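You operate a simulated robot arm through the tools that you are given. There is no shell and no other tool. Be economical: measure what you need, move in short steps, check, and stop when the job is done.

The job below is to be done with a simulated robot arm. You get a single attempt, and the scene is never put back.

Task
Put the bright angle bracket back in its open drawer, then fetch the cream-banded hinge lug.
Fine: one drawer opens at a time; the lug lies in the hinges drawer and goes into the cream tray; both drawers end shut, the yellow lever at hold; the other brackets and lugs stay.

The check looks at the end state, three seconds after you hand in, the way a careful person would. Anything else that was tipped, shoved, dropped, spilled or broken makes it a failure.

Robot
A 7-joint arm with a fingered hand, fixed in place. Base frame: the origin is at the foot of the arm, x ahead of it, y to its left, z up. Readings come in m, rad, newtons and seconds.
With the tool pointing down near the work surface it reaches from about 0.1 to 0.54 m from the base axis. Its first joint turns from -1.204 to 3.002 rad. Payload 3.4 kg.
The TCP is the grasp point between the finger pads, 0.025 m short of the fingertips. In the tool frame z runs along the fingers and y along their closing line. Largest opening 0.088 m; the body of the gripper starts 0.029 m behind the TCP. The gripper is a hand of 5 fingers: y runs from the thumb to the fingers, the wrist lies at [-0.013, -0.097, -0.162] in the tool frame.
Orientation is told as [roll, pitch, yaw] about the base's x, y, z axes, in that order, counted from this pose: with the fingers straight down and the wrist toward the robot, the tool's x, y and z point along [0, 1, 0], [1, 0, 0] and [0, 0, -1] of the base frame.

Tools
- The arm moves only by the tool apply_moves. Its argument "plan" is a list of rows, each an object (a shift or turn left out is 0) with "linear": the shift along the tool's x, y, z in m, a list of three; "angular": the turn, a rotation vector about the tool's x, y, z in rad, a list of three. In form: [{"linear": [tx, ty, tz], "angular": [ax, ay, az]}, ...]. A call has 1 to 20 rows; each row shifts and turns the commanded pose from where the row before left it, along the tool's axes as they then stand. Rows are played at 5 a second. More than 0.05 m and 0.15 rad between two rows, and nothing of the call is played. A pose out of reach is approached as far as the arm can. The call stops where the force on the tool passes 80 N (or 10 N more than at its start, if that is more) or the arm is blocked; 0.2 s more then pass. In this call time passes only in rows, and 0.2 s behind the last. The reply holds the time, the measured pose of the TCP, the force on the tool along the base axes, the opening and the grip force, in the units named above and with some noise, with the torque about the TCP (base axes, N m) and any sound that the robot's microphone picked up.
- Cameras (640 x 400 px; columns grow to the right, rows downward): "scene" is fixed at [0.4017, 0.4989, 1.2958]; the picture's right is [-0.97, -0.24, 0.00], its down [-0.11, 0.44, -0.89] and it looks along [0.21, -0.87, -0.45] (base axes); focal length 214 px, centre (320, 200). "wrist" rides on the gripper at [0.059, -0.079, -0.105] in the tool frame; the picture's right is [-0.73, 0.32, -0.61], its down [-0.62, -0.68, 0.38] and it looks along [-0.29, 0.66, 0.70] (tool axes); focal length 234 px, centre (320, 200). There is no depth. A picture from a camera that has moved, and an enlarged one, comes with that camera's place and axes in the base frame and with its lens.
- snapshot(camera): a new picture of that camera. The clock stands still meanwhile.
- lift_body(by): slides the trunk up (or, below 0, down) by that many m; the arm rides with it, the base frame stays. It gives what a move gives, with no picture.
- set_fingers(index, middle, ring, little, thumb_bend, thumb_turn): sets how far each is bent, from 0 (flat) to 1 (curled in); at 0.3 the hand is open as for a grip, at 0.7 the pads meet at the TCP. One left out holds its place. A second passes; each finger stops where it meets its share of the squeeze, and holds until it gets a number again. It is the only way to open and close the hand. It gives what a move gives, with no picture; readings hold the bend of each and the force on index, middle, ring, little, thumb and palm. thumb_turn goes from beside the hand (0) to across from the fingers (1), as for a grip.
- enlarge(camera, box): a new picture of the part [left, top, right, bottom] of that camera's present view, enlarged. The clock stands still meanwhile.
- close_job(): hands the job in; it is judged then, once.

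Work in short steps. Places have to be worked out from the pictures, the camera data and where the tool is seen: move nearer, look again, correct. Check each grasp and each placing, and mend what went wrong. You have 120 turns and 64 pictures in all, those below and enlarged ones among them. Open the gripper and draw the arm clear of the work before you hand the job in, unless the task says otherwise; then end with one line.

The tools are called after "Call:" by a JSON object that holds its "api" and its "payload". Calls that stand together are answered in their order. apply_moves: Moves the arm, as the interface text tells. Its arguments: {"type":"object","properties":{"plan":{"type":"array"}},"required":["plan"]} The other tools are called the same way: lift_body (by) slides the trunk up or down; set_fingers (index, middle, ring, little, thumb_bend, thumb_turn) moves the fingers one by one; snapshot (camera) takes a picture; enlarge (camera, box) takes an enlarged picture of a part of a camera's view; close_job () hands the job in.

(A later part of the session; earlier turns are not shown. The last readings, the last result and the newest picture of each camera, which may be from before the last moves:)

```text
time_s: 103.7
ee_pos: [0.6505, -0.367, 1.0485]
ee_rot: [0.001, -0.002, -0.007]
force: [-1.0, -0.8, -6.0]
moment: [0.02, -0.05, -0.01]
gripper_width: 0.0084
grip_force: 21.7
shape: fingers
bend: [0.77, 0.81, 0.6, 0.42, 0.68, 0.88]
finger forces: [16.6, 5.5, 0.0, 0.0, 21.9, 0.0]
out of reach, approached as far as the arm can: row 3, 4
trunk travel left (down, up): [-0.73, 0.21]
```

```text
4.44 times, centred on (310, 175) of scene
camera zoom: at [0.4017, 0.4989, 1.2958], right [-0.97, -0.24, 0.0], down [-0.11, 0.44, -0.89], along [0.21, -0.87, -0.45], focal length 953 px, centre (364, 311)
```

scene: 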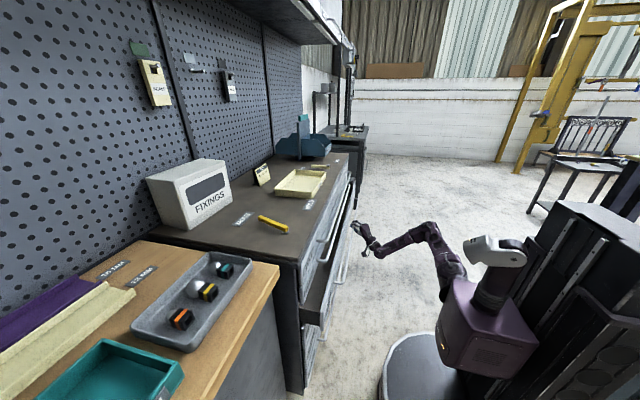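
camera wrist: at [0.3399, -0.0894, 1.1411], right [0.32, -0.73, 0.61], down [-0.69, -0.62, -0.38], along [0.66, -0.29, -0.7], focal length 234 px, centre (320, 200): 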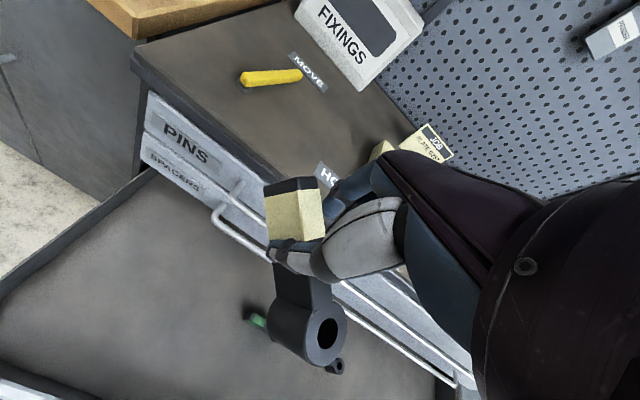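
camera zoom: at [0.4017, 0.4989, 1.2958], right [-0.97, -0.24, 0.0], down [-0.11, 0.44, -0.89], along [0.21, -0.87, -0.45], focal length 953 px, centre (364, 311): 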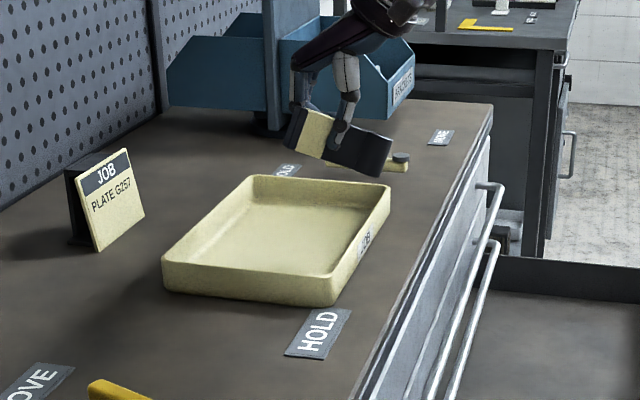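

The lug now lies roughly along x in the hand, so I need the TCP about 5 cm further out. Reach is best at a mid height relative to the shoulder, so I go up with the arm and then out; the trunk will do the lowering.

Call:
{"api": "apply_moves", "payload": {"plan": [{"linear": [0, 0, -0.033]}, {"linear": [0, 0, -0.033]}, {"linear": [0, 0, -0.033]}, {"linear": [0.003, 0.018, 0]}, {"linear": [0.003, 0.018, 0]}, {"linear": [0.003, 0.014, 0]}]}}

```text
time_s: 105.0
ee_pos: [0.6798, -0.3537, 1.1502]
ee_rot: [-0.001, -0.004, -0.007]
force: [-0.2, -0.9, -5.7]
moment: [-0.02, -0.09, 0.0]
gripper_width: 0.0082
grip_force: 22.2
shape: fingers
bend: [0.77, 0.81, 0.6, 0.42, 0.68, 0.88]
finger forces: [16.2, 5.5, 0.0, 0.1, 21.6, 0.0]
out of reach, approached as far as the arm can: row 5, 6
trunk travel left (down, up): [-0.73, 0.21]
```

Limited to r≈0.766, so I slide along that arc to y≈-0.31, still within the tray (y -0.25 to -0.51), which lets x reach about 0.70.

Call:
{"api": "apply_moves", "payload": {"plan": [{"linear": [0.015, 0.006, 0]}, {"linear": [0.015, 0.008, 0]}, {"linear": [0.014, 0.01, 0]}]}}

Call:
{"api": "lift_body", "payload": {"by": -0.14}}

Call:
{"api": "enlarge", "payload": {"camera": "scene", "box": [260, 145, 350, 215]}}

```text
time_s: 105.8
ee_pos: [0.6848, -0.3088, 1.1514]
ee_rot: [0.0, 0.0, -0.01]
force: [0.5, -0.7, -5.4]
moment: [-0.05, -0.1, 0.0]
gripper_width: 0.0083
grip_force: 21.5
shape: fingers
bend: [0.77, 0.81, 0.6, 0.42, 0.68, 0.88]
finger forces: [16.2, 5.9, 0.1, 0.1, 21.8, 0.0]
out of reach, approached as far as the arm can: row 1, 2, 3
trunk travel left (down, up): [-0.73, 0.21]
```

```text
time_s: 107.5
ee_pos: [0.6851, -0.3082, 1.0115]
ee_rot: [-0.001, 0.001, -0.007]
force: [0.9, 0.1, -6.5]
moment: [0.0, -0.06, 0.02]
gripper_width: 0.0088
grip_force: 22.3
shape: fingers
bend: [0.77, 0.81, 0.6, 0.42, 0.68, 0.88]
finger forces: [16.2, 5.8, 0.0, 0.0, 21.9, 0.0]
trunk travel left (down, up): [-0.59, 0.35]
```

```text
5.71 times, centred on (305, 180) of scene
camera zoom: at [0.4017, 0.4989, 1.2958], right [-0.97, -0.24, 0.0], down [-0.11, 0.44, -0.89], along [0.21, -0.87, -0.45], focal length 1226 px, centre (406, 314)
```

zoom: 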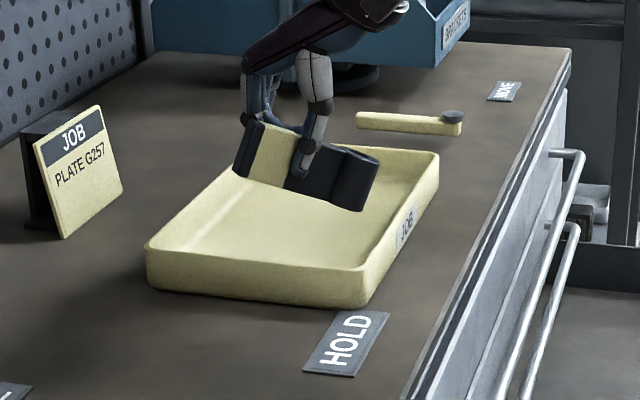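

The eye end reaches x≈0.616, right over the tray's front rim. I yaw the hand by -1.0 rad so the lug lies diagonally inside the tray, then correct the position.

Call:
{"api": "apply_moves", "payload": {"plan": [{"angular": [0, 0, 0.143]}, {"angular": [0, 0, 0.143]}, {"angular": [0, 0, 0.143]}, {"angular": [0, 0, 0.143]}, {"angular": [0, 0, 0.143]}, {"angular": [0, 0, 0.143]}, {"angular": [0, 0, 0.143]}]}}

```text
time_s: 109.1
ee_pos: [0.6413, -0.3195, 1.0156]
ee_rot: [0.003, -0.001, -1.011]
force: [0.1, -1.0, -6.2]
moment: [-0.08, 0.0, -0.02]
gripper_width: 0.0086
grip_force: 22.0
shape: fingers
bend: [0.77, 0.81, 0.6, 0.42, 0.68, 0.88]
finger forces: [16.0, 5.8, 0.0, 0.1, 21.6, 0.0]
out of reach, approached as far as the arm can: row 3, 4, 5, 6, 7
trunk travel left (down, up): [-0.59, 0.35]
```

I push outward to (0.69, -0.36).

Call:
{"api": "apply_moves", "payload": {"plan": [{"linear": [0.007, 0.02, 0.004]}, {"linear": [0.007, 0.02, 0.004]}, {"linear": [0.007, 0.02, 0.004]}]}}

```text
time_s: 109.9
ee_pos: [0.6487, -0.3642, 1.0061]
ee_rot: [0.004, 0.0, -1.007]
force: [0.3, 0.1, -5.4]
moment: [-0.06, -0.01, 0.02]
gripper_width: 0.0085
grip_force: 21.8
shape: fingers
bend: [0.77, 0.81, 0.6, 0.42, 0.68, 0.88]
finger forces: [16.0, 5.9, 0.1, 0.1, 21.6, 0.0]
out of reach, approached as far as the arm can: row 1, 2, 3
trunk travel left (down, up): [-0.59, 0.35]
```

Need about 3.5 cm more in x. I add a 0.25 rad forward tilt, as before, while pushing in +x.

Call:
{"api": "apply_moves", "payload": {"plan": [{"linear": [0.012, 0.007, -0.002], "angular": [0, 0.085, 0]}, {"linear": [0.012, 0.007, -0.002], "angular": [0, 0.085, 0]}, {"linear": [0.012, 0.007, -0.002], "angular": [0, 0.085, 0]}]}}

```text
time_s: 110.7
ee_pos: [0.6845, -0.3633, 1.0177]
ee_rot: [0.257, 0.001, -1.009]
force: [-0.9, -0.7, -6.2]
moment: [-0.09, 0.0, -0.02]
gripper_width: 0.0082
grip_force: 22.1
shape: fingers
bend: [0.77, 0.81, 0.6, 0.42, 0.68, 0.88]
finger forces: [16.2, 6.7, 0.1, 0.0, 21.7, 0.1]
out of reach, approached as far as the arm can: row 2
trunk travel left (down, up): [-0.59, 0.35]
```

Position reached. I lower 4.5 cm with the trunk, then look before the final descent.

Call:
{"api": "lift_body", "payload": {"by": -0.045}}

Call:
{"api": "enlarge", "payload": {"camera": "scene", "box": [270, 150, 340, 205]}}

```text
time_s: 111.6
ee_pos: [0.6848, -0.3649, 0.9725]
ee_rot: [0.258, 0.001, -1.006]
force: [-1.3, 0.4, -5.2]
moment: [-0.11, 0.0, 0.03]
gripper_width: 0.0084
grip_force: 22.3
shape: fingers
bend: [0.77, 0.81, 0.6, 0.42, 0.68, 0.88]
finger forces: [16.3, 6.8, 0.1, 0.0, 22.0, 0.0]
trunk travel left (down, up): [-0.545, 0.395]
```

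```text
7.27 times, centred on (305, 178) of scene
camera zoom: at [0.4017, 0.4989, 1.2958], right [-0.97, -0.24, 0.0], down [-0.11, 0.44, -0.89], along [0.21, -0.87, -0.45], focal length 1560 px, centre (429, 364)
```

zoom: 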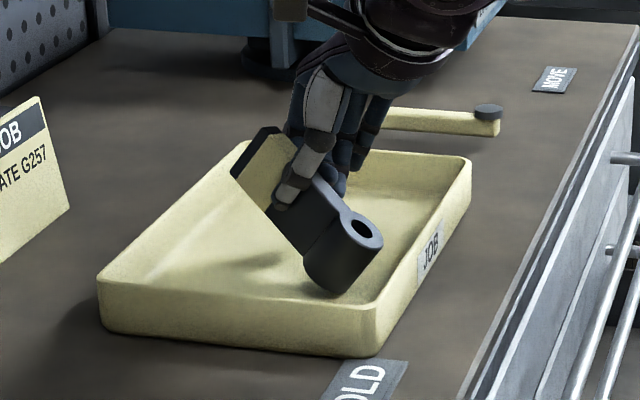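

The lug is over the tray with the eye about 1.5 cm above its floor. I lower in small steps until contact.

Call:
{"api": "lift_body", "payload": {"by": -0.012}}

Call:
{"api": "lift_body", "payload": {"by": -0.006}}

Call:
{"api": "lift_body", "payload": {"by": -0.006}}

```text
time_s: 112.2
ee_pos: [0.6842, -0.3637, 0.9607]
ee_rot: [0.258, 0.001, -1.006]
force: [1.8, -0.5, 0.0]
moment: [0.08, 0.11, -0.07]
gripper_width: 0.0085
grip_force: 23.7
shape: fingers
bend: [0.77, 0.82, 0.6, 0.42, 0.69, 0.87]
finger forces: [17.7, 5.8, 0.0, 0.0, 23.4, 0.1]
trunk travel left (down, up): [-0.533, 0.407]
```

```text
time_s: 112.8
ee_pos: [0.6841, -0.3635, 0.9546]
ee_rot: [0.257, 0.001, -1.009]
force: [2.0, -0.3, -0.1]
moment: [0.09, 0.18, -0.01]
gripper_width: 0.0085
grip_force: 23.7
shape: fingers
bend: [0.77, 0.82, 0.6, 0.42, 0.69, 0.87]
finger forces: [18.0, 5.6, 0.1, 0.0, 23.8, 0.0]
trunk travel left (down, up): [-0.527, 0.413]
```

```text
time_s: 113.3
ee_pos: [0.6832, -0.3643, 0.9491]
ee_rot: [0.256, 0.0, -1.007]
force: [1.5, 0.6, 1.0]
moment: [0.14, 0.21, -0.02]
gripper_width: 0.0081
grip_force: 23.8
shape: fingers
bend: [0.77, 0.82, 0.6, 0.42, 0.7, 0.87]
finger forces: [18.3, 5.1, 0.0, 0.0, 24.3, 0.1]
trunk travel left (down, up): [-0.521, 0.419]
```

The eye is down and the lug pivots level in the grip as I descend. I go another 1 cm.

Call:
{"api": "lift_body", "payload": {"by": -0.005}}

Call:
{"api": "lift_body", "payload": {"by": -0.005}}

```text
time_s: 113.8
ee_pos: [0.6836, -0.3625, 0.944]
ee_rot: [0.258, -0.001, -1.007]
force: [2.1, 0.3, 3.4]
moment: [0.09, 0.25, -0.08]
gripper_width: 0.0084
grip_force: 24.0
shape: fingers
bend: [0.77, 0.82, 0.6, 0.42, 0.7, 0.87]
finger forces: [18.5, 5.0, 0.0, 0.0, 25.4, 0.0]
trunk travel left (down, up): [-0.516, 0.424]
```

```text
time_s: 114.4
ee_pos: [0.6837, -0.3626, 0.9404]
ee_rot: [0.257, -0.002, -1.008]
force: [2.4, 0.6, 6.2]
moment: [0.08, 0.23, -0.07]
gripper_width: 0.0084
grip_force: 24.6
shape: fingers
bend: [0.77, 0.82, 0.6, 0.42, 0.71, 0.86]
finger forces: [18.5, 4.9, 0.1, 0.0, 25.9, 0.0]
trunk travel left (down, up): [-0.511, 0.429]
```

Support force is now about 12 N above the free-hanging reading, so the lug rests on the tray floor. I open gradually and check.

Call:
{"api": "set_fingers", "payload": {"index": 0.66, "middle": 0.66, "ring": 0.5, "thumb_bend": 0.6}}

Call:
{"api": "set_fingers", "payload": {"index": 0.4, "middle": 0.4, "ring": 0.4, "little": 0.4, "thumb_bend": 0.35}}

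Call:
{"api": "lift_body", "payload": {"by": 0.12}}

Call:
{"api": "enlarge", "payload": {"camera": "scene", "box": [240, 140, 360, 240]}}

```text
time_s: 115.4
ee_pos: [0.6841, -0.364, 0.9404]
ee_rot: [0.257, -0.001, -1.008]
force: [-1.8, 0.8, -0.9]
moment: [-0.03, -0.01, -0.04]
gripper_width: 0.0158
grip_force: 1.3
shape: fingers
bend: [0.65, 0.66, 0.5, 0.42, 0.59, 0.97]
finger forces: [1.3, 0.0, 0.0, 0.1, 1.3, 0.0]
trunk travel left (down, up): [-0.511, 0.429]
```

```text
time_s: 116.4
ee_pos: [0.6839, -0.3635, 0.9391]
ee_rot: [0.254, -0.001, -1.007]
force: [0.0, -0.6, -0.2]
moment: [-0.01, 0.0, 0.01]
gripper_width: 0.0687
grip_force: 0.1
shape: fingers
bend: [0.4, 0.4, 0.4, 0.4, 0.35, 0.97]
finger forces: [0.1, 0.0, 0.0, 0.0, 0.0, 0.1]
trunk travel left (down, up): [-0.511, 0.429]
```

```text
time_s: 117.9
ee_pos: [0.6834, -0.364, 1.0588]
ee_rot: [0.257, -0.001, -1.007]
force: [0.0, -0.1, -0.1]
moment: [-0.01, -0.02, -0.03]
gripper_width: 0.0683
grip_force: 0.0
shape: fingers
bend: [0.4, 0.4, 0.4, 0.4, 0.35, 0.97]
finger forces: [0.0, 0.0, 0.0, 0.0, 0.1, 0.1]
trunk travel left (down, up): [-0.631, 0.309]
```

```text
4.00 times, centred on (300, 190) of scene
camera zoom: at [0.4017, 0.4989, 1.2958], right [-0.97, -0.24, 0.0], down [-0.11, 0.44, -0.89], along [0.21, -0.87, -0.45], focal length 858 px, centre (400, 240)
```

zoom: 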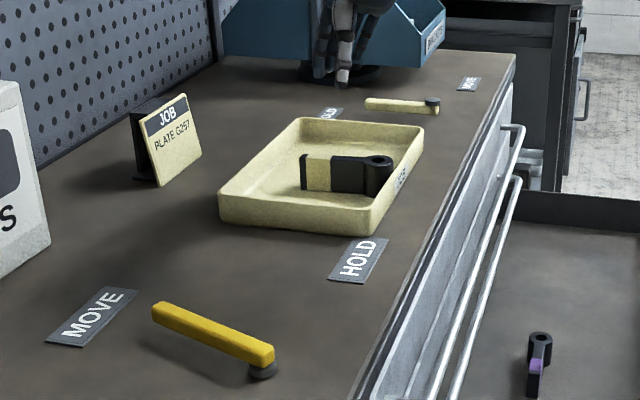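

The lug rests upright in the cream tray. Now I retract: remove the tilt, yaw back to about -0.58, and move toward the robot at z≈1.06.

Call:
{"api": "apply_moves", "payload": {"plan": [{"angular": [0, -0.128, 0]}, {"angular": [0, -0.128, 0]}, {"angular": [0, 0, -0.143]}, {"angular": [0, 0, -0.143]}, {"angular": [0, 0, -0.143]}, {"linear": [-0.0164, -0.0251, 0]}, {"linear": [-0.0164, -0.0251, 0]}, {"linear": [-0.0164, -0.0251, 0]}, {"linear": [-0.0164, -0.0251, 0]}, {"linear": [-0.0164, -0.0251, 0]}]}}

```text
time_s: 120.1
ee_pos: [0.4998, -0.3643, 1.0618]
ee_rot: [0.0, -0.003, -0.578]
force: [0.0, 1.3, -0.5]
moment: [-0.03, 0.0, 0.0]
gripper_width: 0.0684
grip_force: 0.1
shape: fingers
bend: [0.4, 0.4, 0.4, 0.4, 0.35, 0.97]
finger forces: [0.0, 0.0, 0.0, 0.0, 0.0, 0.0]
out of reach, approached as far as the arm can: row 1, 2
trunk travel left (down, up): [-0.631, 0.309]
```

Working well. I continue back to about (0.12, -0.40).

Call:
{"api": "apply_moves", "payload": {"plan": [{"linear": [-0.0199, -0.0249, 0]}, {"linear": [-0.0199, -0.0249, 0]}, {"linear": [-0.0199, -0.0249, 0]}, {"linear": [-0.0199, -0.0249, 0]}, {"linear": [-0.0199, -0.0249, 0]}, {"linear": [-0.0199, -0.0249, 0]}, {"linear": [-0.0199, -0.0249, 0]}, {"linear": [-0.0199, -0.0249, 0]}, {"linear": [-0.0199, -0.0249, 0]}, {"linear": [-0.0199, -0.0249, 0]}, {"linear": [-0.0199, -0.0249, 0]}, {"linear": [-0.0199, -0.0249, 0]}]}}

```text
time_s: 122.7
ee_pos: [0.1517, -0.4241, 1.0693]
ee_rot: [-0.001, 0.0, -0.577]
force: [0.8, 0.1, -0.8]
moment: [0.04, 0.02, 0.01]
gripper_width: 0.0686
grip_force: 0.1
shape: fingers
bend: [0.4, 0.4, 0.4, 0.4, 0.35, 0.97]
finger forces: [0.1, 0.0, 0.0, 0.1, 0.0, 0.1]
out of reach, approached as far as the arm can: row 7, 8, 9, 10, 12
trunk travel left (down, up): [-0.631, 0.309]
```

A bit further back to x≈0.10.

Call:
{"api": "apply_moves", "payload": {"plan": [{"linear": [-0.0137, -0.0209, 0]}, {"linear": [-0.0137, -0.0209, 0]}]}}

```text
time_s: 123.3
ee_pos: [0.1517, -0.4252, 1.0679]
ee_rot: [0.001, -0.001, -0.58]
force: [-0.2, 0.3, 0.0]
moment: [0.0, -0.01, 0.02]
gripper_width: 0.0687
grip_force: 0.0
shape: fingers
bend: [0.4, 0.4, 0.4, 0.4, 0.35, 0.97]
finger forces: [0.1, 0.1, 0.0, 0.0, 0.0, 0.0]
out of reach, approached as far as the arm can: row 1, 2
trunk travel left (down, up): [-0.631, 0.309]
```

Reach differs with height: I lower 0.2 m by arm first (well clear outside the drawer), then move back.

Call:
{"api": "apply_moves", "payload": {"plan": [{"linear": [0, 0, 0.045]}, {"linear": [0, 0, 0.045]}, {"linear": [0, 0, 0.045]}, {"linear": [0, 0, 0.045]}, {"linear": [-0.0137, -0.0209, 0.01]}, {"linear": [-0.0137, -0.0209, 0.01]}]}}

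```text
time_s: 124.7
ee_pos: [0.1193, -0.4403, 0.895]
ee_rot: [0.002, -0.001, -0.579]
force: [0.5, -0.4, -0.1]
moment: [0.04, 0.0, 0.03]
gripper_width: 0.0687
grip_force: 0.1
shape: fingers
bend: [0.4, 0.4, 0.4, 0.4, 0.35, 0.98]
finger forces: [0.0, 0.0, 0.0, 0.0, 0.0, 0.0]
out of reach, approached as far as the arm can: row 1, 2
trunk travel left (down, up): [-0.631, 0.309]
```

One more small back-off, then lower by trunk to z≈0.625.

Call:
{"api": "apply_moves", "payload": {"plan": [{"linear": [-0.011, -0.0167, 0]}]}}

Call:
{"api": "lift_body", "payload": {"by": -0.2}}

Call:
{"api": "lift_body", "payload": {"by": -0.072}}

```text
time_s: 125.1
ee_pos: [0.0981, -0.441, 0.8947]
ee_rot: [0.002, 0.001, -0.577]
force: [0.0, -0.1, 0.5]
moment: [-0.02, 0.03, 0.01]
gripper_width: 0.0691
grip_force: 0.2
shape: fingers
bend: [0.4, 0.4, 0.4, 0.4, 0.35, 0.98]
finger forces: [0.0, 0.0, 0.0, 0.0, 0.0, 0.0]
trunk travel left (down, up): [-0.631, 0.309]
```

```text
time_s: 127.2
ee_pos: [0.0984, -0.4405, 0.6951]
ee_rot: [0.001, -0.002, -0.581]
force: [0.3, -0.9, -0.8]
moment: [0.0, -0.02, 0.02]
gripper_width: 0.0686
grip_force: 0.1
shape: fingers
bend: [0.4, 0.4, 0.4, 0.4, 0.35, 0.98]
finger forces: [0.0, 0.0, 0.0, 0.0, 0.0, 0.0]
trunk travel left (down, up): [-0.431, 0.509]
```

```text
time_s: 128.3
ee_pos: [0.0981, -0.4417, 0.6231]
ee_rot: [0.002, -0.002, -0.579]
force: [-0.1, 0.1, -0.4]
moment: [0.0, -0.01, 0.03]
gripper_width: 0.0688
grip_force: 0.0
shape: fingers
bend: [0.4, 0.4, 0.4, 0.4, 0.35, 0.98]
finger forces: [0.1, 0.1, 0.0, 0.0, 0.1, 0.0]
trunk travel left (down, up): [-0.359, 0.581]
```

I set the fingers as before and push the drawer in at 0.1 m/s.

Call:
{"api": "set_fingers", "payload": {"index": 0.3, "middle": 0.3, "ring": 0.3, "little": 0.3, "thumb_bend": 0.3}}

Call:
{"api": "apply_moves", "payload": {"plan": [{"linear": [0.011, 0.0167, 0]}, {"linear": [0.011, 0.0167, 0]}, {"linear": [0.011, 0.0167, 0]}, {"linear": [0.011, 0.0167, 0]}, {"linear": [0.011, 0.0167, 0]}, {"linear": [0.011, 0.0167, 0]}, {"linear": [0.011, 0.0167, 0]}, {"linear": [0.011, 0.0167, 0]}]}}

Call:
{"api": "apply_moves", "payload": {"plan": [{"linear": [0.011, 0.0167, 0]}, {"linear": [0.011, 0.0167, 0]}, {"linear": [0.011, 0.0167, 0]}, {"linear": [0.011, 0.0167, 0]}, {"linear": [0.011, 0.0167, 0]}, {"linear": [0.011, 0.0167, 0]}, {"linear": [0.011, 0.0167, 0]}, {"linear": [0.011, 0.0167, 0]}]}}

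```text
time_s: 129.3
ee_pos: [0.0989, -0.4415, 0.6239]
ee_rot: [0.001, -0.001, -0.579]
force: [0.1, 0.1, 0.2]
moment: [0.04, -0.02, -0.02]
gripper_width: 0.0847
grip_force: 0.0
shape: fingers
bend: [0.3, 0.3, 0.3, 0.3, 0.3, 0.98]
finger forces: [0.0, 0.1, 0.0, 0.1, 0.1, 0.0]
trunk travel left (down, up): [-0.359, 0.581]
```

```text
time_s: 131.2
ee_pos: [0.2602, -0.4402, 0.6232]
ee_rot: [0.001, -0.002, -0.577]
force: [-2.3, -0.6, -0.3]
moment: [0.01, 0.02, -0.1]
gripper_width: 0.0844
grip_force: 1.4
shape: fingers
bend: [0.3, 0.32, 0.3, 0.3, 0.3, 0.98]
finger forces: [0.0, 2.6, 0.1, 0.1, 0.1, 0.0]
trunk travel left (down, up): [-0.359, 0.581]
```

```text
time_s: 132.9
ee_pos: [0.419, -0.4387, 0.6227]
ee_rot: [0.001, 0.0, -0.58]
force: [-2.0, 0.3, 0.0]
moment: [0.06, 0.0, -0.13]
gripper_width: 0.0845
grip_force: 1.6
shape: fingers
bend: [0.3, 0.31, 0.3, 0.3, 0.3, 0.98]
finger forces: [0.1, 2.6, 0.0, 0.0, 0.1, 0.1]
trunk travel left (down, up): [-0.359, 0.581]
```

The drawer is moving with a light force. I push the last few centimetres until it latches, when the force should drop.

Call:
{"api": "apply_moves", "payload": {"plan": [{"linear": [0.0082, 0.0125, 0]}, {"linear": [0.0082, 0.0125, 0]}]}}

Call:
{"api": "apply_moves", "payload": {"plan": [{"linear": [0.0055, 0.0084, 0]}, {"linear": [0.0055, 0.0084, 0]}]}}

Call:
{"api": "enlarge", "payload": {"camera": "scene", "box": [200, 170, 400, 350]}}

```text
time_s: 133.6
ee_pos: [0.4477, -0.44, 0.6233]
ee_rot: [0.001, -0.001, -0.578]
force: [-2.6, 0.5, -1.8]
moment: [0.02, -0.01, -0.14]
gripper_width: 0.0844
grip_force: 1.5
shape: fingers
bend: [0.3, 0.32, 0.3, 0.3, 0.3, 0.98]
finger forces: [0.0, 3.2, 0.0, 0.0, 0.0, 0.0]
trunk travel left (down, up): [-0.359, 0.581]
```

```text
time_s: 134.2
ee_pos: [0.4686, -0.4399, 0.6234]
ee_rot: [0.001, -0.004, -0.578]
force: [-0.8, 0.3, -0.5]
moment: [-0.04, 0.01, -0.01]
gripper_width: 0.0843
grip_force: 0.1
shape: fingers
bend: [0.3, 0.3, 0.3, 0.3, 0.3, 0.98]
finger forces: [0.0, 0.3, 0.0, 0.0, 0.0, 0.0]
trunk travel left (down, up): [-0.359, 0.581]
```

```text
2.22 times, centred on (300, 260) of scene
camera zoom: at [0.4017, 0.4989, 1.2958], right [-0.97, -0.24, 0.0], down [-0.11, 0.44, -0.89], along [0.21, -0.87, -0.45], focal length 477 px, centre (364, 67)
```

zoom: 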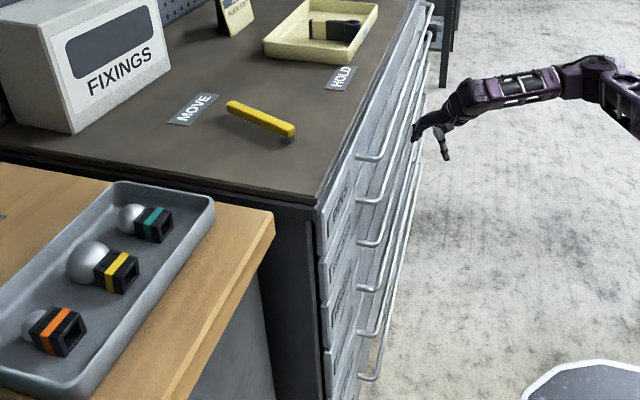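

Both drawers are shut and the lug stands in the tray. Now the yellow lever (pivot ≈(0.632,-0.007), tip ≈(0.745,-0.05)): it needs to swing about 70° to point at HOLD. I back off, raise, and shape the hand as a poker.

Call:
{"api": "apply_moves", "payload": {"plan": [{"linear": [-0.0183, -0.0279, 0]}, {"linear": [-0.0183, -0.0279, 0]}, {"linear": [-0.0183, -0.0279, 0]}]}}

Call:
{"api": "lift_body", "payload": {"by": 0.4}}

Call:
{"api": "set_fingers", "payload": {"index": 0.7, "middle": 1.0, "ring": 1.0, "little": 1.0, "thumb_bend": 0.7}}

Call:
{"api": "apply_moves", "payload": {"plan": [{"linear": [0, 0, -0.03], "angular": [0, 0, -0.144]}, {"linear": [0, 0, -0.03], "angular": [0, 0, -0.144]}, {"linear": [0, 0, -0.03], "angular": [0, 0, -0.144]}, {"linear": [0, 0, -0.03], "angular": [0, 0, -0.144]}, {"linear": [0.04, 0.015, 0]}, {"linear": [0.04, 0.015, 0]}, {"linear": [0.04, 0.015, 0]}, {"linear": [0.04, 0.015, 0]}, {"linear": [0.04, 0.015, 0]}, {"linear": [0.04, 0.015, 0]}, {"linear": [0.04, 0.015, 0]}, {"linear": [0.04, 0.015, 0]}]}}

```text
time_s: 134.9
ee_pos: [0.3693, -0.4387, 0.6248]
ee_rot: [0.003, -0.004, -0.579]
force: [0.1, 0.9, -0.3]
moment: [-0.01, 0.02, 0.0]
gripper_width: 0.0844
grip_force: 0.1
shape: fingers
bend: [0.3, 0.3, 0.3, 0.3, 0.3, 0.98]
finger forces: [0.0, 0.0, 0.0, 0.0, 0.1, 0.0]
trunk travel left (down, up): [-0.359, 0.581]
```

```text
time_s: 138.8
ee_pos: [0.3707, -0.4402, 1.0241]
ee_rot: [0.002, -0.002, -0.579]
force: [-0.3, -0.9, -0.8]
moment: [-0.02, 0.0, 0.01]
gripper_width: 0.0845
grip_force: 0.1
shape: fingers
bend: [0.3, 0.3, 0.3, 0.3, 0.3, 0.98]
finger forces: [0.0, 0.0, 0.0, 0.0, 0.0, 0.1]
trunk travel left (down, up): [-0.759, 0.181]
```

```text
time_s: 139.8
ee_pos: [0.3697, -0.4394, 1.0241]
ee_rot: [0.001, -0.002, -0.58]
force: [0.6, 0.1, -0.2]
moment: [0.0, -0.01, 0.01]
gripper_width: 0.0
grip_force: 0.1
shape: fingers
bend: [0.7, 1.0, 1.0, 1.0, 0.7, 0.98]
finger forces: [0.0, 0.0, 0.0, 0.0, 0.1, 0.1]
trunk travel left (down, up): [-0.759, 0.181]
```

```text
time_s: 142.4
ee_pos: [0.4913, -0.1161, 1.1454]
ee_rot: [0.0, 0.0, -0.004]
force: [0.0, 0.3, -0.1]
moment: [-0.02, -0.01, -0.02]
gripper_width: 0.0
grip_force: 0.0
shape: fingers
bend: [0.7, 1.0, 1.0, 1.0, 0.7, 0.98]
finger forces: [0.1, 0.0, 0.0, 0.1, 0.0, 0.0]
trunk travel left (down, up): [-0.759, 0.181]
```

At yaw 0 and high. I move over the start point (0.727, 0.010), then lower partway.

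Call:
{"api": "apply_moves", "payload": {"plan": [{"linear": [0.021, 0.0393, 0]}, {"linear": [0.021, 0.0393, 0]}, {"linear": [0.021, 0.0393, 0]}, {"linear": [0.021, 0.0393, 0]}, {"linear": [0.021, 0.0393, 0]}, {"linear": [0.021, 0.0393, 0]}]}}

Call:
{"api": "lift_body", "payload": {"by": -0.16}}

Call:
{"api": "enlarge", "payload": {"camera": "scene", "box": [220, 160, 320, 250]}}

```text
time_s: 143.8
ee_pos: [0.6103, -0.1154, 1.1745]
ee_rot: [0.001, -0.004, -0.003]
force: [-0.5, 0.0, 0.6]
moment: [-0.01, 0.04, 0.0]
gripper_width: 0.0003
grip_force: 0.1
shape: fingers
bend: [0.7, 1.0, 1.0, 1.0, 0.7, 0.98]
finger forces: [0.0, 0.0, 0.1, 0.1, 0.0, 0.1]
out of reach, approached as far as the arm can: row 2, 3, 4, 5, 6
trunk travel left (down, up): [-0.759, 0.181]
```

```text
time_s: 145.6
ee_pos: [0.6084, -0.1169, 1.0144]
ee_rot: [-0.002, -0.002, -0.006]
force: [0.8, -0.7, 0.4]
moment: [0.01, 0.01, 0.02]
gripper_width: 0.0001
grip_force: 0.0
shape: fingers
bend: [0.7, 1.0, 1.0, 1.0, 0.7, 0.98]
finger forces: [0.0, 0.0, 0.1, 0.0, 0.0, 0.0]
trunk travel left (down, up): [-0.599, 0.341]
```

```text
4.44 times, centred on (270, 205) of scene
camera zoom: at [0.4017, 0.4989, 1.2958], right [-0.97, -0.24, 0.0], down [-0.11, 0.44, -0.89], along [0.21, -0.87, -0.45], focal length 953 px, centre (542, 178)
```

zoom: 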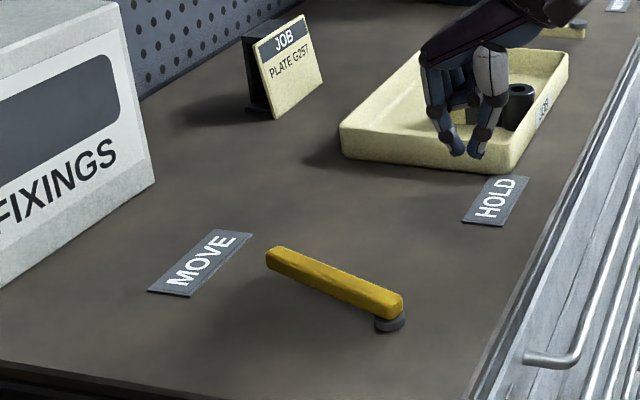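

The sideways move stalled at y≈-0.115, probably a local joint limit. I probe with some yaw change (well above everything at z≈1.01) to free it.

Call:
{"api": "apply_moves", "payload": {"plan": [{"angular": [0, 0, 0.14]}, {"angular": [0, 0, 0.14]}, {"angular": [0, 0, 0.14]}, {"linear": [0.03, 0.0, 0]}, {"linear": [0.03, 0.0, 0]}, {"linear": [0.03, 0.0, 0]}]}}

```text
time_s: 147.0
ee_pos: [0.5775, -0.13, 1.0244]
ee_rot: [0.002, 0.0, -0.423]
force: [0.1, 0.6, 0.3]
moment: [-0.01, 0.0, 0.01]
gripper_width: 0.0001
grip_force: 0.1
shape: fingers
bend: [0.7, 1.0, 1.0, 1.0, 0.7, 0.98]
finger forces: [0.1, 0.0, 0.0, 0.0, 0.1, 0.0]
out of reach, approached as far as the arm can: row 1, 2, 3, 4, 5, 6
trunk travel left (down, up): [-0.599, 0.341]
```

Negative yaw is worse; I try positive yaw instead.

Call:
{"api": "apply_moves", "payload": {"plan": [{"angular": [0, 0, -0.145]}, {"angular": [0, 0, -0.145]}, {"angular": [0, 0, -0.145]}, {"angular": [0, 0, -0.145]}, {"angular": [0, 0, -0.145]}, {"angular": [0, 0, -0.145]}, {"linear": [0.02, 0.03, 0]}, {"linear": [0.02, 0.03, 0]}, {"linear": [0.02, 0.03, 0]}]}}

```text
time_s: 149.0
ee_pos: [0.594, -0.0734, 1.0304]
ee_rot: [0.001, -0.004, 0.447]
force: [-0.3, 0.5, 0.4]
moment: [-0.03, 0.0, -0.03]
gripper_width: 0.0001
grip_force: 0.0
shape: fingers
bend: [0.7, 1.0, 1.0, 1.0, 0.7, 0.98]
finger forces: [0.0, 0.0, 0.0, 0.0, 0.0, 0.0]
out of reach, approached as far as the arm can: row 8, 9
trunk travel left (down, up): [-0.599, 0.341]
```

Some progress. I retract, swing left at smaller radius, and then extend toward the lever.

Call:
{"api": "apply_moves", "payload": {"plan": [{"linear": [0.039, -0.0214, 0]}, {"linear": [0.039, -0.0214, 0]}, {"linear": [0.039, -0.0214, 0]}, {"linear": [0.039, -0.0214, 0]}]}}

Call:
{"api": "apply_moves", "payload": {"plan": [{"linear": [-0.013, 0.027, 0]}, {"linear": [-0.013, 0.027, 0]}, {"linear": [-0.013, 0.027, 0]}, {"linear": [-0.013, 0.027, 0]}, {"linear": [-0.013, 0.027, 0]}, {"linear": [-0.013, 0.027, 0]}, {"linear": [-0.013, 0.027, 0]}, {"linear": [-0.013, 0.027, 0]}]}}

```text
time_s: 150.0
ee_pos: [0.4491, 0.0045, 1.0308]
ee_rot: [-0.001, -0.004, 0.447]
force: [0.0, -0.3, 0.3]
moment: [-0.02, 0.01, 0.01]
gripper_width: 0.0
grip_force: 0.0
shape: fingers
bend: [0.7, 1.0, 1.0, 1.0, 0.7, 0.98]
finger forces: [0.0, 0.1, 0.0, 0.0, 0.0, 0.0]
out of reach, approached as far as the arm can: row 3, 4
trunk travel left (down, up): [-0.599, 0.341]
```

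```text
time_s: 151.8
ee_pos: [0.611, -0.0914, 1.0404]
ee_rot: [-0.001, -0.004, 0.448]
force: [-0.4, 0.6, 0.3]
moment: [0.03, 0.0, -0.02]
gripper_width: 0.0
grip_force: 0.2
shape: fingers
bend: [0.7, 1.0, 1.0, 1.0, 0.7, 0.98]
finger forces: [0.0, 0.0, 0.0, 0.0, 0.0, 0.0]
out of reach, approached as far as the arm can: row 1, 2, 3, 4, 5, 6, 7, 8
trunk travel left (down, up): [-0.599, 0.341]
```

There's a left-side boundary in this posture. I test whether a different height relative to the shoulder opens it up: arm up 0.13, then left.

Call:
{"api": "apply_moves", "payload": {"plan": [{"linear": [0, 0, -0.045]}, {"linear": [0, 0, -0.045]}, {"linear": [0, 0, -0.045]}, {"linear": [0.03, 0.014, 0]}, {"linear": [0.03, 0.014, 0]}, {"linear": [0.03, 0.014, 0]}, {"linear": [0.03, 0.014, 0]}]}}

```text
time_s: 153.4
ee_pos: [0.5836, -0.0869, 1.1498]
ee_rot: [0.0, -0.001, 0.446]
force: [-0.2, 0.5, 0.3]
moment: [0.03, -0.01, 0.02]
gripper_width: 0.0002
grip_force: 0.0
shape: fingers
bend: [0.7, 1.0, 1.0, 1.0, 0.7, 0.98]
finger forces: [0.0, 0.0, 0.1, 0.2, 0.1, 0.0]
out of reach, approached as far as the arm can: row 2, 3, 4, 5, 6, 7
trunk travel left (down, up): [-0.599, 0.341]
```

Not better. I test the opposite: trunk up 0.25 with the arm lower.

Call:
{"api": "lift_body", "payload": {"by": 0.25}}

Call:
{"api": "apply_moves", "payload": {"plan": [{"linear": [-0.01, -0.01, 0.045]}, {"linear": [0, 0, 0.045]}, {"linear": [0, 0, 0.045]}, {"linear": [0, 0, 0.045]}, {"linear": [0, 0, 0.045]}, {"linear": [0, 0, 0.045]}, {"linear": [0, 0, 0.045]}, {"linear": [0.03, 0.014, 0]}, {"linear": [0.03, 0.014, 0]}, {"linear": [0.03, 0.014, 0]}, {"linear": [0.03, 0.014, 0]}]}}

```text
time_s: 156.0
ee_pos: [0.5841, -0.0867, 1.4004]
ee_rot: [0.0, -0.001, 0.446]
force: [0.8, -0.9, 0.0]
moment: [0.02, 0.05, -0.01]
gripper_width: 0.0
grip_force: 0.1
shape: fingers
bend: [0.7, 1.0, 1.0, 1.0, 0.7, 0.98]
finger forces: [0.1, 0.0, 0.0, 0.1, 0.1, 0.0]
trunk travel left (down, up): [-0.849, 0.091]
```

```text
time_s: 158.4
ee_pos: [0.5123, -0.0552, 1.1645]
ee_rot: [-0.001, -0.002, 0.446]
force: [-0.3, 0.2, 0.1]
moment: [0.01, 0.01, 0.0]
gripper_width: 0.0
grip_force: 0.0
shape: fingers
bend: [0.7, 1.0, 1.0, 1.0, 0.7, 0.98]
finger forces: [0.1, 0.0, 0.0, 0.0, 0.0, 0.0]
out of reach, approached as far as the arm can: row 6, 7, 8, 9, 10, 11
trunk travel left (down, up): [-0.849, 0.091]
```

Reach to the left needs the hand to point leftward. I turn it to yaw ≈0.8 and pitch the fingers forward by 0.8 rad, so that the wrist stays to the right while the fingertips reach over the lever.

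Call:
{"api": "apply_moves", "payload": {"plan": [{"angular": [0, 0, -0.12]}, {"angular": [0, 0, -0.12]}, {"angular": [0, 0, -0.12]}, {"angular": [-0.134, 0, 0]}, {"angular": [-0.134, 0, 0]}, {"angular": [-0.134, 0, 0]}, {"angular": [-0.134, 0, 0]}, {"angular": [-0.134, 0, 0]}, {"angular": [-0.134, 0, 0]}]}}

Call:
{"api": "lift_body", "payload": {"by": -0.2}}

```text
time_s: 160.4
ee_pos: [0.5088, -0.0582, 1.1714]
ee_rot: [-0.014, -0.754, 0.807]
force: [-1.2, -0.4, -0.6]
moment: [0.01, 0.0, -0.02]
gripper_width: 0.0
grip_force: 0.1
shape: fingers
bend: [0.7, 1.0, 1.0, 1.0, 0.7, 0.98]
finger forces: [0.1, 0.0, 0.0, 0.1, 0.0, 0.0]
out of reach, approached as far as the arm can: row 6, 9
trunk travel left (down, up): [-0.849, 0.091]
```

```text
time_s: 162.6
ee_pos: [0.5071, -0.0585, 0.9714]
ee_rot: [-0.013, -0.754, 0.806]
force: [0.2, 0.9, 0.8]
moment: [0.02, 0.04, 0.02]
gripper_width: 0.0
grip_force: 0.0
shape: fingers
bend: [0.7, 1.0, 1.0, 1.0, 0.7, 0.98]
finger forces: [0.0, 0.0, 0.0, 0.0, 0.1, 0.0]
trunk travel left (down, up): [-0.649, 0.291]
```

The orientation is good. I now move toward the start point (0.70, 0.01) at z≈1.0.

Call:
{"api": "apply_moves", "payload": {"plan": [{"linear": [-0.0153, 0.0255, 0.0174]}, {"linear": [-0.0153, 0.0255, 0.0174]}, {"linear": [-0.0153, 0.0255, 0.0174]}, {"linear": [-0.0153, 0.0255, 0.0174]}, {"linear": [-0.0153, 0.0255, 0.0174]}, {"linear": [-0.0153, 0.0255, 0.0174]}]}}

```text
time_s: 164.0
ee_pos: [0.6144, -0.0291, 1.0736]
ee_rot: [-0.019, -0.754, 0.806]
force: [0.3, -0.1, -0.5]
moment: [0.03, 0.01, 0.04]
gripper_width: 0.0
grip_force: 0.0
shape: fingers
bend: [0.7, 1.0, 1.0, 1.0, 0.7, 0.98]
finger forces: [0.0, 0.0, 0.0, 0.0, 0.1, 0.1]
out of reach, approached as far as the arm can: row 1, 2, 3, 4, 5, 6
trunk travel left (down, up): [-0.649, 0.291]
```

It improved, with z drifting up, so the arm prefers a higher relative height. I push on; the trunk can lower later.

Call:
{"api": "apply_moves", "payload": {"plan": [{"linear": [-0.0153, 0.029, 0.0]}, {"linear": [-0.0153, 0.029, 0.0]}, {"linear": [-0.0153, 0.029, 0.0]}, {"linear": [0.01, 0.03, 0.0]}, {"linear": [0.01, 0.03, 0.0]}]}}

```text
time_s: 165.2
ee_pos: [0.6389, -0.0073, 1.1477]
ee_rot: [-0.013, -0.753, 0.807]
force: [0.0, 0.4, -0.9]
moment: [-0.01, 0.0, 0.01]
gripper_width: 0.0
grip_force: 0.1
shape: fingers
bend: [0.7, 1.0, 1.0, 1.0, 0.7, 0.98]
finger forces: [0.0, 0.1, 0.0, 0.0, 0.0, 0.0]
out of reach, approached as far as the arm can: row 1, 2, 3, 4, 5
trunk travel left (down, up): [-0.649, 0.291]
```

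Progress again. I add yaw +0.4 about the vertical and push toward +x.

Call:
{"api": "apply_moves", "payload": {"plan": [{"angular": [0, 0.096, -0.102]}, {"angular": [0, 0.096, -0.102]}, {"angular": [0, 0.096, -0.102]}, {"linear": [-0.022, 0.012, 0.01]}, {"linear": [-0.022, 0.012, 0.01]}, {"linear": [-0.022, 0.012, 0.01]}, {"linear": [-0.022, 0.012, 0.01]}]}}

```text
time_s: 166.8
ee_pos: [0.6616, -0.0508, 1.1465]
ee_rot: [-0.029, -0.663, 0.875]
force: [0.2, -0.6, -0.8]
moment: [-0.02, -0.03, -0.02]
gripper_width: 0.0002
grip_force: 0.0
shape: fingers
bend: [0.7, 1.0, 1.0, 1.0, 0.7, 0.98]
finger forces: [0.0, 0.0, 0.0, 0.1, 0.0, 0.0]
out of reach, approached as far as the arm can: row 1, 2, 3, 4, 5, 6, 7
trunk travel left (down, up): [-0.649, 0.291]
```

The hand itself stalls just short, but a straighter index fingertip sits about 3 cm further left than the TCP. I extend the index, tuck the thumb, and go back to the better posture.

Call:
{"api": "set_fingers", "payload": {"index": 0.4, "thumb_bend": 1.0}}

Call:
{"api": "apply_moves", "payload": {"plan": [{"angular": [-0.09, -0.03, 0.035]}, {"linear": [0.02, 0.004, 0.004]}, {"linear": [0.02, 0.004, 0.004]}, {"linear": [0.015, 0.01, 0.008]}]}}

```text
time_s: 167.8
ee_pos: [0.6619, -0.0516, 1.1456]
ee_rot: [-0.03, -0.662, 0.874]
force: [-0.4, -0.2, 0.0]
moment: [0.0, 0.01, -0.05]
gripper_width: 0.0162
grip_force: 0.0
shape: fingers
bend: [0.38, 1.0, 1.0, 1.0, 0.96, 0.97]
finger forces: [0.0, 0.0, 0.0, 0.1, 0.0, 0.0]
trunk travel left (down, up): [-0.649, 0.291]
```

```text
time_s: 168.8
ee_pos: [0.6334, -0.0021, 1.1449]
ee_rot: [-0.032, -0.755, 0.833]
force: [0.5, -0.6, -0.1]
moment: [0.0, 0.0, -0.05]
gripper_width: 0.0162
grip_force: 0.2
shape: fingers
bend: [0.38, 1.0, 1.0, 1.0, 0.96, 0.97]
finger forces: [0.0, 0.0, 0.0, 0.1, 0.0, 0.0]
out of reach, approached as far as the arm can: row 4
trunk travel left (down, up): [-0.649, 0.291]
```

In position at height. I lower the trunk 0.17 (fingertip still above the lever) and use one picture to judge the fingertip position.

Call:
{"api": "lift_body", "payload": {"by": -0.17}}

Call:
{"api": "enlarge", "payload": {"camera": "scene", "box": [220, 170, 320, 250]}}

```text
time_s: 170.7
ee_pos: [0.6331, -0.0034, 0.9769]
ee_rot: [-0.03, -0.755, 0.833]
force: [-0.1, 0.1, -0.2]
moment: [0.0, -0.03, 0.0]
gripper_width: 0.0161
grip_force: 0.0
shape: fingers
bend: [0.38, 1.0, 1.0, 1.0, 0.96, 0.97]
finger forces: [0.0, 0.0, 0.1, 0.0, 0.0, 0.0]
trunk travel left (down, up): [-0.479, 0.461]
```

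```text
5.00 times, centred on (270, 210) of scene
camera zoom: at [0.4017, 0.4989, 1.2958], right [-0.97, -0.24, 0.0], down [-0.11, 0.44, -0.89], along [0.21, -0.87, -0.45], focal length 1072 px, centre (570, 150)
```

zoom: 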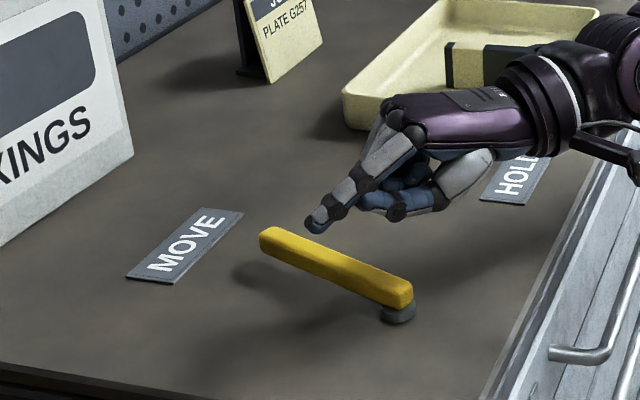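

Clear view: the index tip is at about (0.661, 0.027, 0.984), left of the lever as needed. I swing the thumb out of the way beside the hand, extend the middle finger as a second prong, and raise the others.

Call:
{"api": "set_fingers", "payload": {"index": 0.45, "middle": 0.45, "ring": 0.25, "little": 0.2, "thumb_bend": 0.3, "thumb_turn": 0.0}}

Call:
{"api": "lift_body", "payload": {"by": -0.035}}

Call:
{"api": "lift_body", "payload": {"by": -0.01}}

Call:
{"api": "lift_body", "payload": {"by": -0.008}}

```text
time_s: 171.7
ee_pos: [0.6335, -0.0018, 0.9767]
ee_rot: [-0.033, -0.756, 0.833]
force: [0.0, -0.1, -0.1]
moment: [-0.01, -0.02, -0.01]
gripper_width: 0.1112
grip_force: 0.0
shape: fingers
bend: [0.45, 0.45, 0.25, 0.2, 0.3, 0.0]
finger forces: [0.0, 0.1, 0.1, 0.0, 0.0, 0.1]
trunk travel left (down, up): [-0.479, 0.461]
```

```text
time_s: 172.5
ee_pos: [0.6335, -0.0024, 0.9404]
ee_rot: [-0.031, -0.757, 0.832]
force: [0.1, -0.9, -0.8]
moment: [-0.02, 0.0, 0.0]
gripper_width: 0.1113
grip_force: 0.1
shape: fingers
bend: [0.45, 0.45, 0.25, 0.2, 0.3, 0.0]
finger forces: [0.0, 0.1, 0.0, 0.0, 0.0, 0.1]
trunk travel left (down, up): [-0.444, 0.496]
```

```text
time_s: 173.1
ee_pos: [0.6341, -0.0034, 0.9313]
ee_rot: [-0.032, -0.756, 0.833]
force: [0.3, 0.0, 0.2]
moment: [-0.01, -0.03, 0.01]
gripper_width: 0.1115
grip_force: 0.1
shape: fingers
bend: [0.45, 0.45, 0.25, 0.2, 0.3, 0.0]
finger forces: [0.0, 0.0, 0.0, 0.0, 0.1, 0.0]
trunk travel left (down, up): [-0.434, 0.506]
```

```text
time_s: 173.6
ee_pos: [0.6333, -0.0031, 0.923]
ee_rot: [-0.03, -0.756, 0.832]
force: [0.5, 0.4, -0.6]
moment: [-0.02, 0.03, -0.01]
gripper_width: 0.1112
grip_force: 0.1
shape: fingers
bend: [0.45, 0.45, 0.25, 0.2, 0.3, 0.0]
finger forces: [0.0, 0.1, 0.1, 0.0, 0.0, 0.1]
trunk travel left (down, up): [-0.426, 0.514]
```

No contact so far, so the fingertips are down beside the lever. I lower 6 mm more and drag in -y for the first part of the swing.

Call:
{"api": "lift_body", "payload": {"by": -0.006}}

Call:
{"api": "apply_moves", "payload": {"plan": [{"linear": [-0.0124, -0.0056, -0.0053]}, {"linear": [-0.0124, -0.0056, -0.0053]}, {"linear": [-0.0124, -0.0056, -0.0053]}]}}

```text
time_s: 174.2
ee_pos: [0.6342, -0.0031, 0.9179]
ee_rot: [-0.032, -0.757, 0.831]
force: [-0.3, -1.2, 0.0]
moment: [0.01, 0.05, 0.03]
gripper_width: 0.1114
grip_force: 0.0
shape: fingers
bend: [0.45, 0.45, 0.25, 0.2, 0.3, 0.0]
finger forces: [0.0, 0.0, 0.0, 0.0, 0.0, 0.1]
trunk travel left (down, up): [-0.42, 0.52]
```

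```text
time_s: 175.0
ee_pos: [0.644, -0.045, 0.9203]
ee_rot: [-0.032, -0.758, 0.837]
force: [-0.7, 4.9, 1.6]
moment: [0.05, -0.13, 0.16]
gripper_width: 0.1117
grip_force: 2.2
shape: fingers
bend: [0.43, 0.42, 0.25, 0.2, 0.3, 0.0]
finger forces: [2.0, 2.3, 0.0, 0.0, 0.0, 0.1]
trunk travel left (down, up): [-0.42, 0.52]
```

Contact: index and middle push the lever with about 5 N. I continue the arc.

Call:
{"api": "apply_moves", "payload": {"plan": [{"linear": [-0.0079, -0.007, -0.0052]}, {"linear": [-0.0079, -0.007, -0.0052]}, {"linear": [-0.0079, -0.007, -0.0052]}]}}

Call:
{"api": "apply_moves", "payload": {"plan": [{"linear": [-0.0046, -0.0093, -0.0085]}, {"linear": [-0.0046, -0.0093, -0.0085]}]}}

```text
time_s: 175.8
ee_pos: [0.6442, -0.0802, 0.9152]
ee_rot: [-0.033, -0.754, 0.831]
force: [-0.3, -0.1, 0.3]
moment: [0.01, 0.01, 0.0]
gripper_width: 0.1113
grip_force: 0.0
shape: fingers
bend: [0.45, 0.45, 0.25, 0.2, 0.3, 0.0]
finger forces: [0.0, 0.0, 0.0, 0.0, 0.0, 0.0]
trunk travel left (down, up): [-0.42, 0.52]
```

```text
time_s: 176.4
ee_pos: [0.634, -0.1044, 0.9162]
ee_rot: [-0.03, -0.754, 0.834]
force: [-0.1, -0.4, 0.3]
moment: [0.01, -0.04, -0.04]
gripper_width: 0.111
grip_force: 0.0
shape: fingers
bend: [0.45, 0.45, 0.25, 0.2, 0.3, 0.0]
finger forces: [0.0, 0.0, 0.1, 0.0, 0.0, 0.0]
trunk travel left (down, up): [-0.42, 0.52]
```

The force vanished: either the lever snapped over to HOLD or the fingers slipped past it. I finish the arc toward -x and feel for the lever.

Call:
{"api": "apply_moves", "payload": {"plan": [{"linear": [0.0061, -0.007, -0.0066]}, {"linear": [0.0061, -0.007, -0.0066]}]}}

Call:
{"api": "apply_moves", "payload": {"plan": [{"linear": [0.006, -0.004, -0.0037]}]}}

```text
time_s: 177.0
ee_pos: [0.6112, -0.1098, 0.9163]
ee_rot: [-0.031, -0.757, 0.832]
force: [0.3, 0.4, -0.1]
moment: [-0.02, -0.01, 0.01]
gripper_width: 0.1111
grip_force: 0.0
shape: fingers
bend: [0.45, 0.45, 0.25, 0.2, 0.3, 0.0]
finger forces: [0.1, 0.0, 0.0, 0.0, 0.0, 0.1]
trunk travel left (down, up): [-0.42, 0.52]
```

```text
time_s: 177.4
ee_pos: [0.6041, -0.1111, 0.9164]
ee_rot: [-0.034, -0.755, 0.832]
force: [-0.2, -0.1, 0.8]
moment: [0.0, -0.02, 0.0]
gripper_width: 0.1112
grip_force: 0.1
shape: fingers
bend: [0.45, 0.45, 0.25, 0.2, 0.3, 0.0]
finger forces: [0.0, 0.1, 0.1, 0.0, 0.0, 0.0]
trunk travel left (down, up): [-0.42, 0.52]
```

No contact here. I sweep another 2 cm in -x to see whether the lever sits just beyond before spending the last picture.

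Call:
{"api": "apply_moves", "payload": {"plan": [{"linear": [0.0074, -0.0049, -0.0046]}, {"linear": [0.0074, -0.0049, -0.0046]}]}}

```text
time_s: 178.0
ee_pos: [0.5834, -0.1095, 0.9164]
ee_rot: [-0.03, -0.756, 0.832]
force: [0.0, 0.1, -0.7]
moment: [-0.01, 0.0, -0.04]
gripper_width: 0.1113
grip_force: 0.0
shape: fingers
bend: [0.45, 0.45, 0.25, 0.2, 0.3, 0.0]
finger forces: [0.0, 0.0, 0.1, 0.0, 0.0, 0.0]
trunk travel left (down, up): [-0.42, 0.52]
```

The lever isn't here, so the fingertips must have slipped over it. I rise, return to the left side of the lever, and retry with more hooked fingers set lower.

Call:
{"api": "lift_body", "payload": {"by": 0.07}}

Call:
{"api": "set_fingers", "payload": {"index": 0.6, "middle": 0.6}}

Call:
{"api": "apply_moves", "payload": {"plan": [{"linear": [0.0088, 0.0205, 0.0194]}, {"linear": [0.0088, 0.0205, 0.0194]}, {"linear": [0.0088, 0.0205, 0.0194]}, {"linear": [0.0088, 0.0205, 0.0194]}]}}

```text
time_s: 179.1
ee_pos: [0.5833, -0.1088, 0.9864]
ee_rot: [-0.031, -0.755, 0.832]
force: [0.2, 0.3, -0.2]
moment: [0.0, 0.01, 0.01]
gripper_width: 0.1109
grip_force: 0.1
shape: fingers
bend: [0.45, 0.45, 0.25, 0.2, 0.3, 0.0]
finger forces: [0.1, 0.0, 0.1, 0.0, 0.1, 0.0]
trunk travel left (down, up): [-0.49, 0.45]
```

```text
time_s: 180.1
ee_pos: [0.5828, -0.1078, 0.9864]
ee_rot: [-0.031, -0.757, 0.831]
force: [0.2, -0.1, -0.3]
moment: [-0.01, 0.01, 0.01]
gripper_width: 0.1046
grip_force: 0.1
shape: fingers
bend: [0.6, 0.6, 0.25, 0.2, 0.3, 0.0]
finger forces: [0.0, 0.0, 0.1, 0.1, 0.0, 0.0]
trunk travel left (down, up): [-0.49, 0.45]
```

```text
time_s: 181.1
ee_pos: [0.6363, -0.0047, 0.987]
ee_rot: [-0.032, -0.756, 0.831]
force: [0.3, 0.0, 0.1]
moment: [0.02, 0.03, 0.0]
gripper_width: 0.1044
grip_force: 0.0
shape: fingers
bend: [0.6, 0.6, 0.25, 0.2, 0.3, 0.0]
finger forces: [0.0, 0.1, 0.1, 0.0, 0.0, 0.0]
trunk travel left (down, up): [-0.49, 0.45]
```

I nudge a bit further left, then lower stepwise while feeling for contact.

Call:
{"api": "apply_moves", "payload": {"plan": [{"linear": [0.0054, 0.0043, 0.004]}]}}

Call:
{"api": "lift_body", "payload": {"by": -0.05}}

Call:
{"api": "lift_body", "payload": {"by": -0.012}}

Call:
{"api": "lift_body", "payload": {"by": -0.008}}

```text
time_s: 181.4
ee_pos: [0.631, -0.0002, 0.9882]
ee_rot: [-0.032, -0.754, 0.835]
force: [-0.2, 0.2, 0.4]
moment: [0.01, 0.03, 0.01]
gripper_width: 0.1047
grip_force: 0.1
shape: fingers
bend: [0.6, 0.6, 0.25, 0.2, 0.3, 0.0]
finger forces: [0.0, 0.0, 0.0, 0.0, 0.0, 0.1]
out of reach, approached as far as the arm can: row 1
trunk travel left (down, up): [-0.49, 0.45]
```

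```text
time_s: 182.4
ee_pos: [0.6304, 0.0008, 0.9391]
ee_rot: [-0.033, -0.756, 0.831]
force: [-0.3, -0.2, -0.5]
moment: [-0.02, -0.01, 0.01]
gripper_width: 0.1046
grip_force: 0.0
shape: fingers
bend: [0.6, 0.6, 0.25, 0.2, 0.3, 0.0]
finger forces: [0.0, 0.0, 0.0, 0.1, 0.0, 0.0]
trunk travel left (down, up): [-0.44, 0.5]
```

```text
time_s: 183.0
ee_pos: [0.6326, 0.0006, 0.9259]
ee_rot: [-0.033, -0.756, 0.834]
force: [-0.3, -0.1, 0.6]
moment: [0.0, 0.01, 0.03]
gripper_width: 0.1047
grip_force: 0.0
shape: fingers
bend: [0.6, 0.6, 0.25, 0.2, 0.3, 0.0]
finger forces: [0.1, 0.1, 0.0, 0.1, 0.0, 0.0]
trunk travel left (down, up): [-0.428, 0.512]
```

```text
time_s: 183.5
ee_pos: [0.6315, 0.0017, 0.9171]
ee_rot: [-0.033, -0.757, 0.833]
force: [-0.3, 0.3, 0.1]
moment: [0.02, 0.0, -0.03]
gripper_width: 0.1048
grip_force: 0.0
shape: fingers
bend: [0.6, 0.6, 0.25, 0.2, 0.3, 0.0]
finger forces: [0.0, 0.0, 0.0, 0.0, 0.1, 0.0]
trunk travel left (down, up): [-0.42, 0.52]
```

Tips are now about 1 cm lower than last time. I drag in small steps and monitor.

Call:
{"api": "apply_moves", "payload": {"plan": [{"linear": [-0.0124, -0.0056, -0.0053]}, {"linear": [-0.0124, -0.0056, -0.0053]}]}}

Call:
{"api": "apply_moves", "payload": {"plan": [{"linear": [-0.0124, -0.0058, -0.0051]}]}}

Call:
{"api": "apply_moves", "payload": {"plan": [{"linear": [-0.0079, -0.0063, -0.0059]}]}}

```text
time_s: 184.1
ee_pos: [0.6364, -0.0235, 0.9189]
ee_rot: [-0.035, -0.753, 0.84]
force: [-1.8, 10.1, -1.6]
moment: [-0.06, 0.02, 0.22]
gripper_width: 0.105
grip_force: 4.0
shape: fingers
bend: [0.58, 0.58, 0.25, 0.2, 0.3, 0.0]
finger forces: [3.4, 5.0, 0.1, 0.1, 0.0, 0.0]
trunk travel left (down, up): [-0.42, 0.52]
```

```text
time_s: 184.5
ee_pos: [0.6406, -0.0445, 0.9188]
ee_rot: [-0.032, -0.758, 0.829]
force: [-0.8, 5.5, 3.1]
moment: [0.07, -0.06, 0.06]
gripper_width: 0.1068
grip_force: 2.6
shape: fingers
bend: [0.53, 0.59, 0.25, 0.2, 0.3, 0.0]
finger forces: [5.1, 0.2, 0.1, 0.0, 0.0, 0.0]
trunk travel left (down, up): [-0.42, 0.52]
```

```text
time_s: 184.9
ee_pos: [0.6414, -0.0554, 0.9206]
ee_rot: [-0.033, -0.755, 0.831]
force: [0.9, 4.3, 2.3]
moment: [0.02, -0.02, 0.01]
gripper_width: 0.1074
grip_force: 2.5
shape: fingers
bend: [0.52, 0.6, 0.25, 0.2, 0.3, 0.0]
finger forces: [4.6, 0.0, 0.0, 0.1, 0.0, 0.1]
trunk travel left (down, up): [-0.42, 0.52]
```

Contact is solid, now carried by the index finger as expected when the lever rotates. I continue along the arc in small steps.

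Call:
{"api": "apply_moves", "payload": {"plan": [{"linear": [-0.009, -0.0055, -0.005]}]}}

Call:
{"api": "apply_moves", "payload": {"plan": [{"linear": [-0.0079, -0.0063, -0.0059]}]}}

Call:
{"api": "apply_moves", "payload": {"plan": [{"linear": [-0.0046, -0.0093, -0.0085]}]}}

```text
time_s: 185.3
ee_pos: [0.6431, -0.0656, 0.92]
ee_rot: [-0.034, -0.756, 0.833]
force: [1.5, 4.1, 2.4]
moment: [0.02, -0.04, 0.01]
gripper_width: 0.107
grip_force: 1.4
shape: fingers
bend: [0.54, 0.6, 0.25, 0.2, 0.3, 0.0]
finger forces: [3.8, 0.0, 0.0, 0.1, 0.0, 0.0]
trunk travel left (down, up): [-0.42, 0.52]
```

```text
time_s: 185.7
ee_pos: [0.6429, -0.0792, 0.9192]
ee_rot: [-0.033, -0.753, 0.83]
force: [1.2, 0.1, -0.3]
moment: [0.0, 0.0, 0.03]
gripper_width: 0.1044
grip_force: 0.0
shape: fingers
bend: [0.6, 0.6, 0.25, 0.2, 0.3, 0.0]
finger forces: [0.1, 0.0, 0.0, 0.1, 0.0, 0.0]
trunk travel left (down, up): [-0.42, 0.52]
```

```text
time_s: 186.1
ee_pos: [0.6378, -0.0897, 0.919]
ee_rot: [-0.032, -0.756, 0.832]
force: [1.0, 0.3, 0.9]
moment: [0.0, 0.03, 0.0]
gripper_width: 0.1052
grip_force: 0.6
shape: fingers
bend: [0.59, 0.6, 0.25, 0.2, 0.3, 0.0]
finger forces: [1.2, 0.0, 0.1, 0.0, 0.1, 0.0]
trunk travel left (down, up): [-0.42, 0.52]
```

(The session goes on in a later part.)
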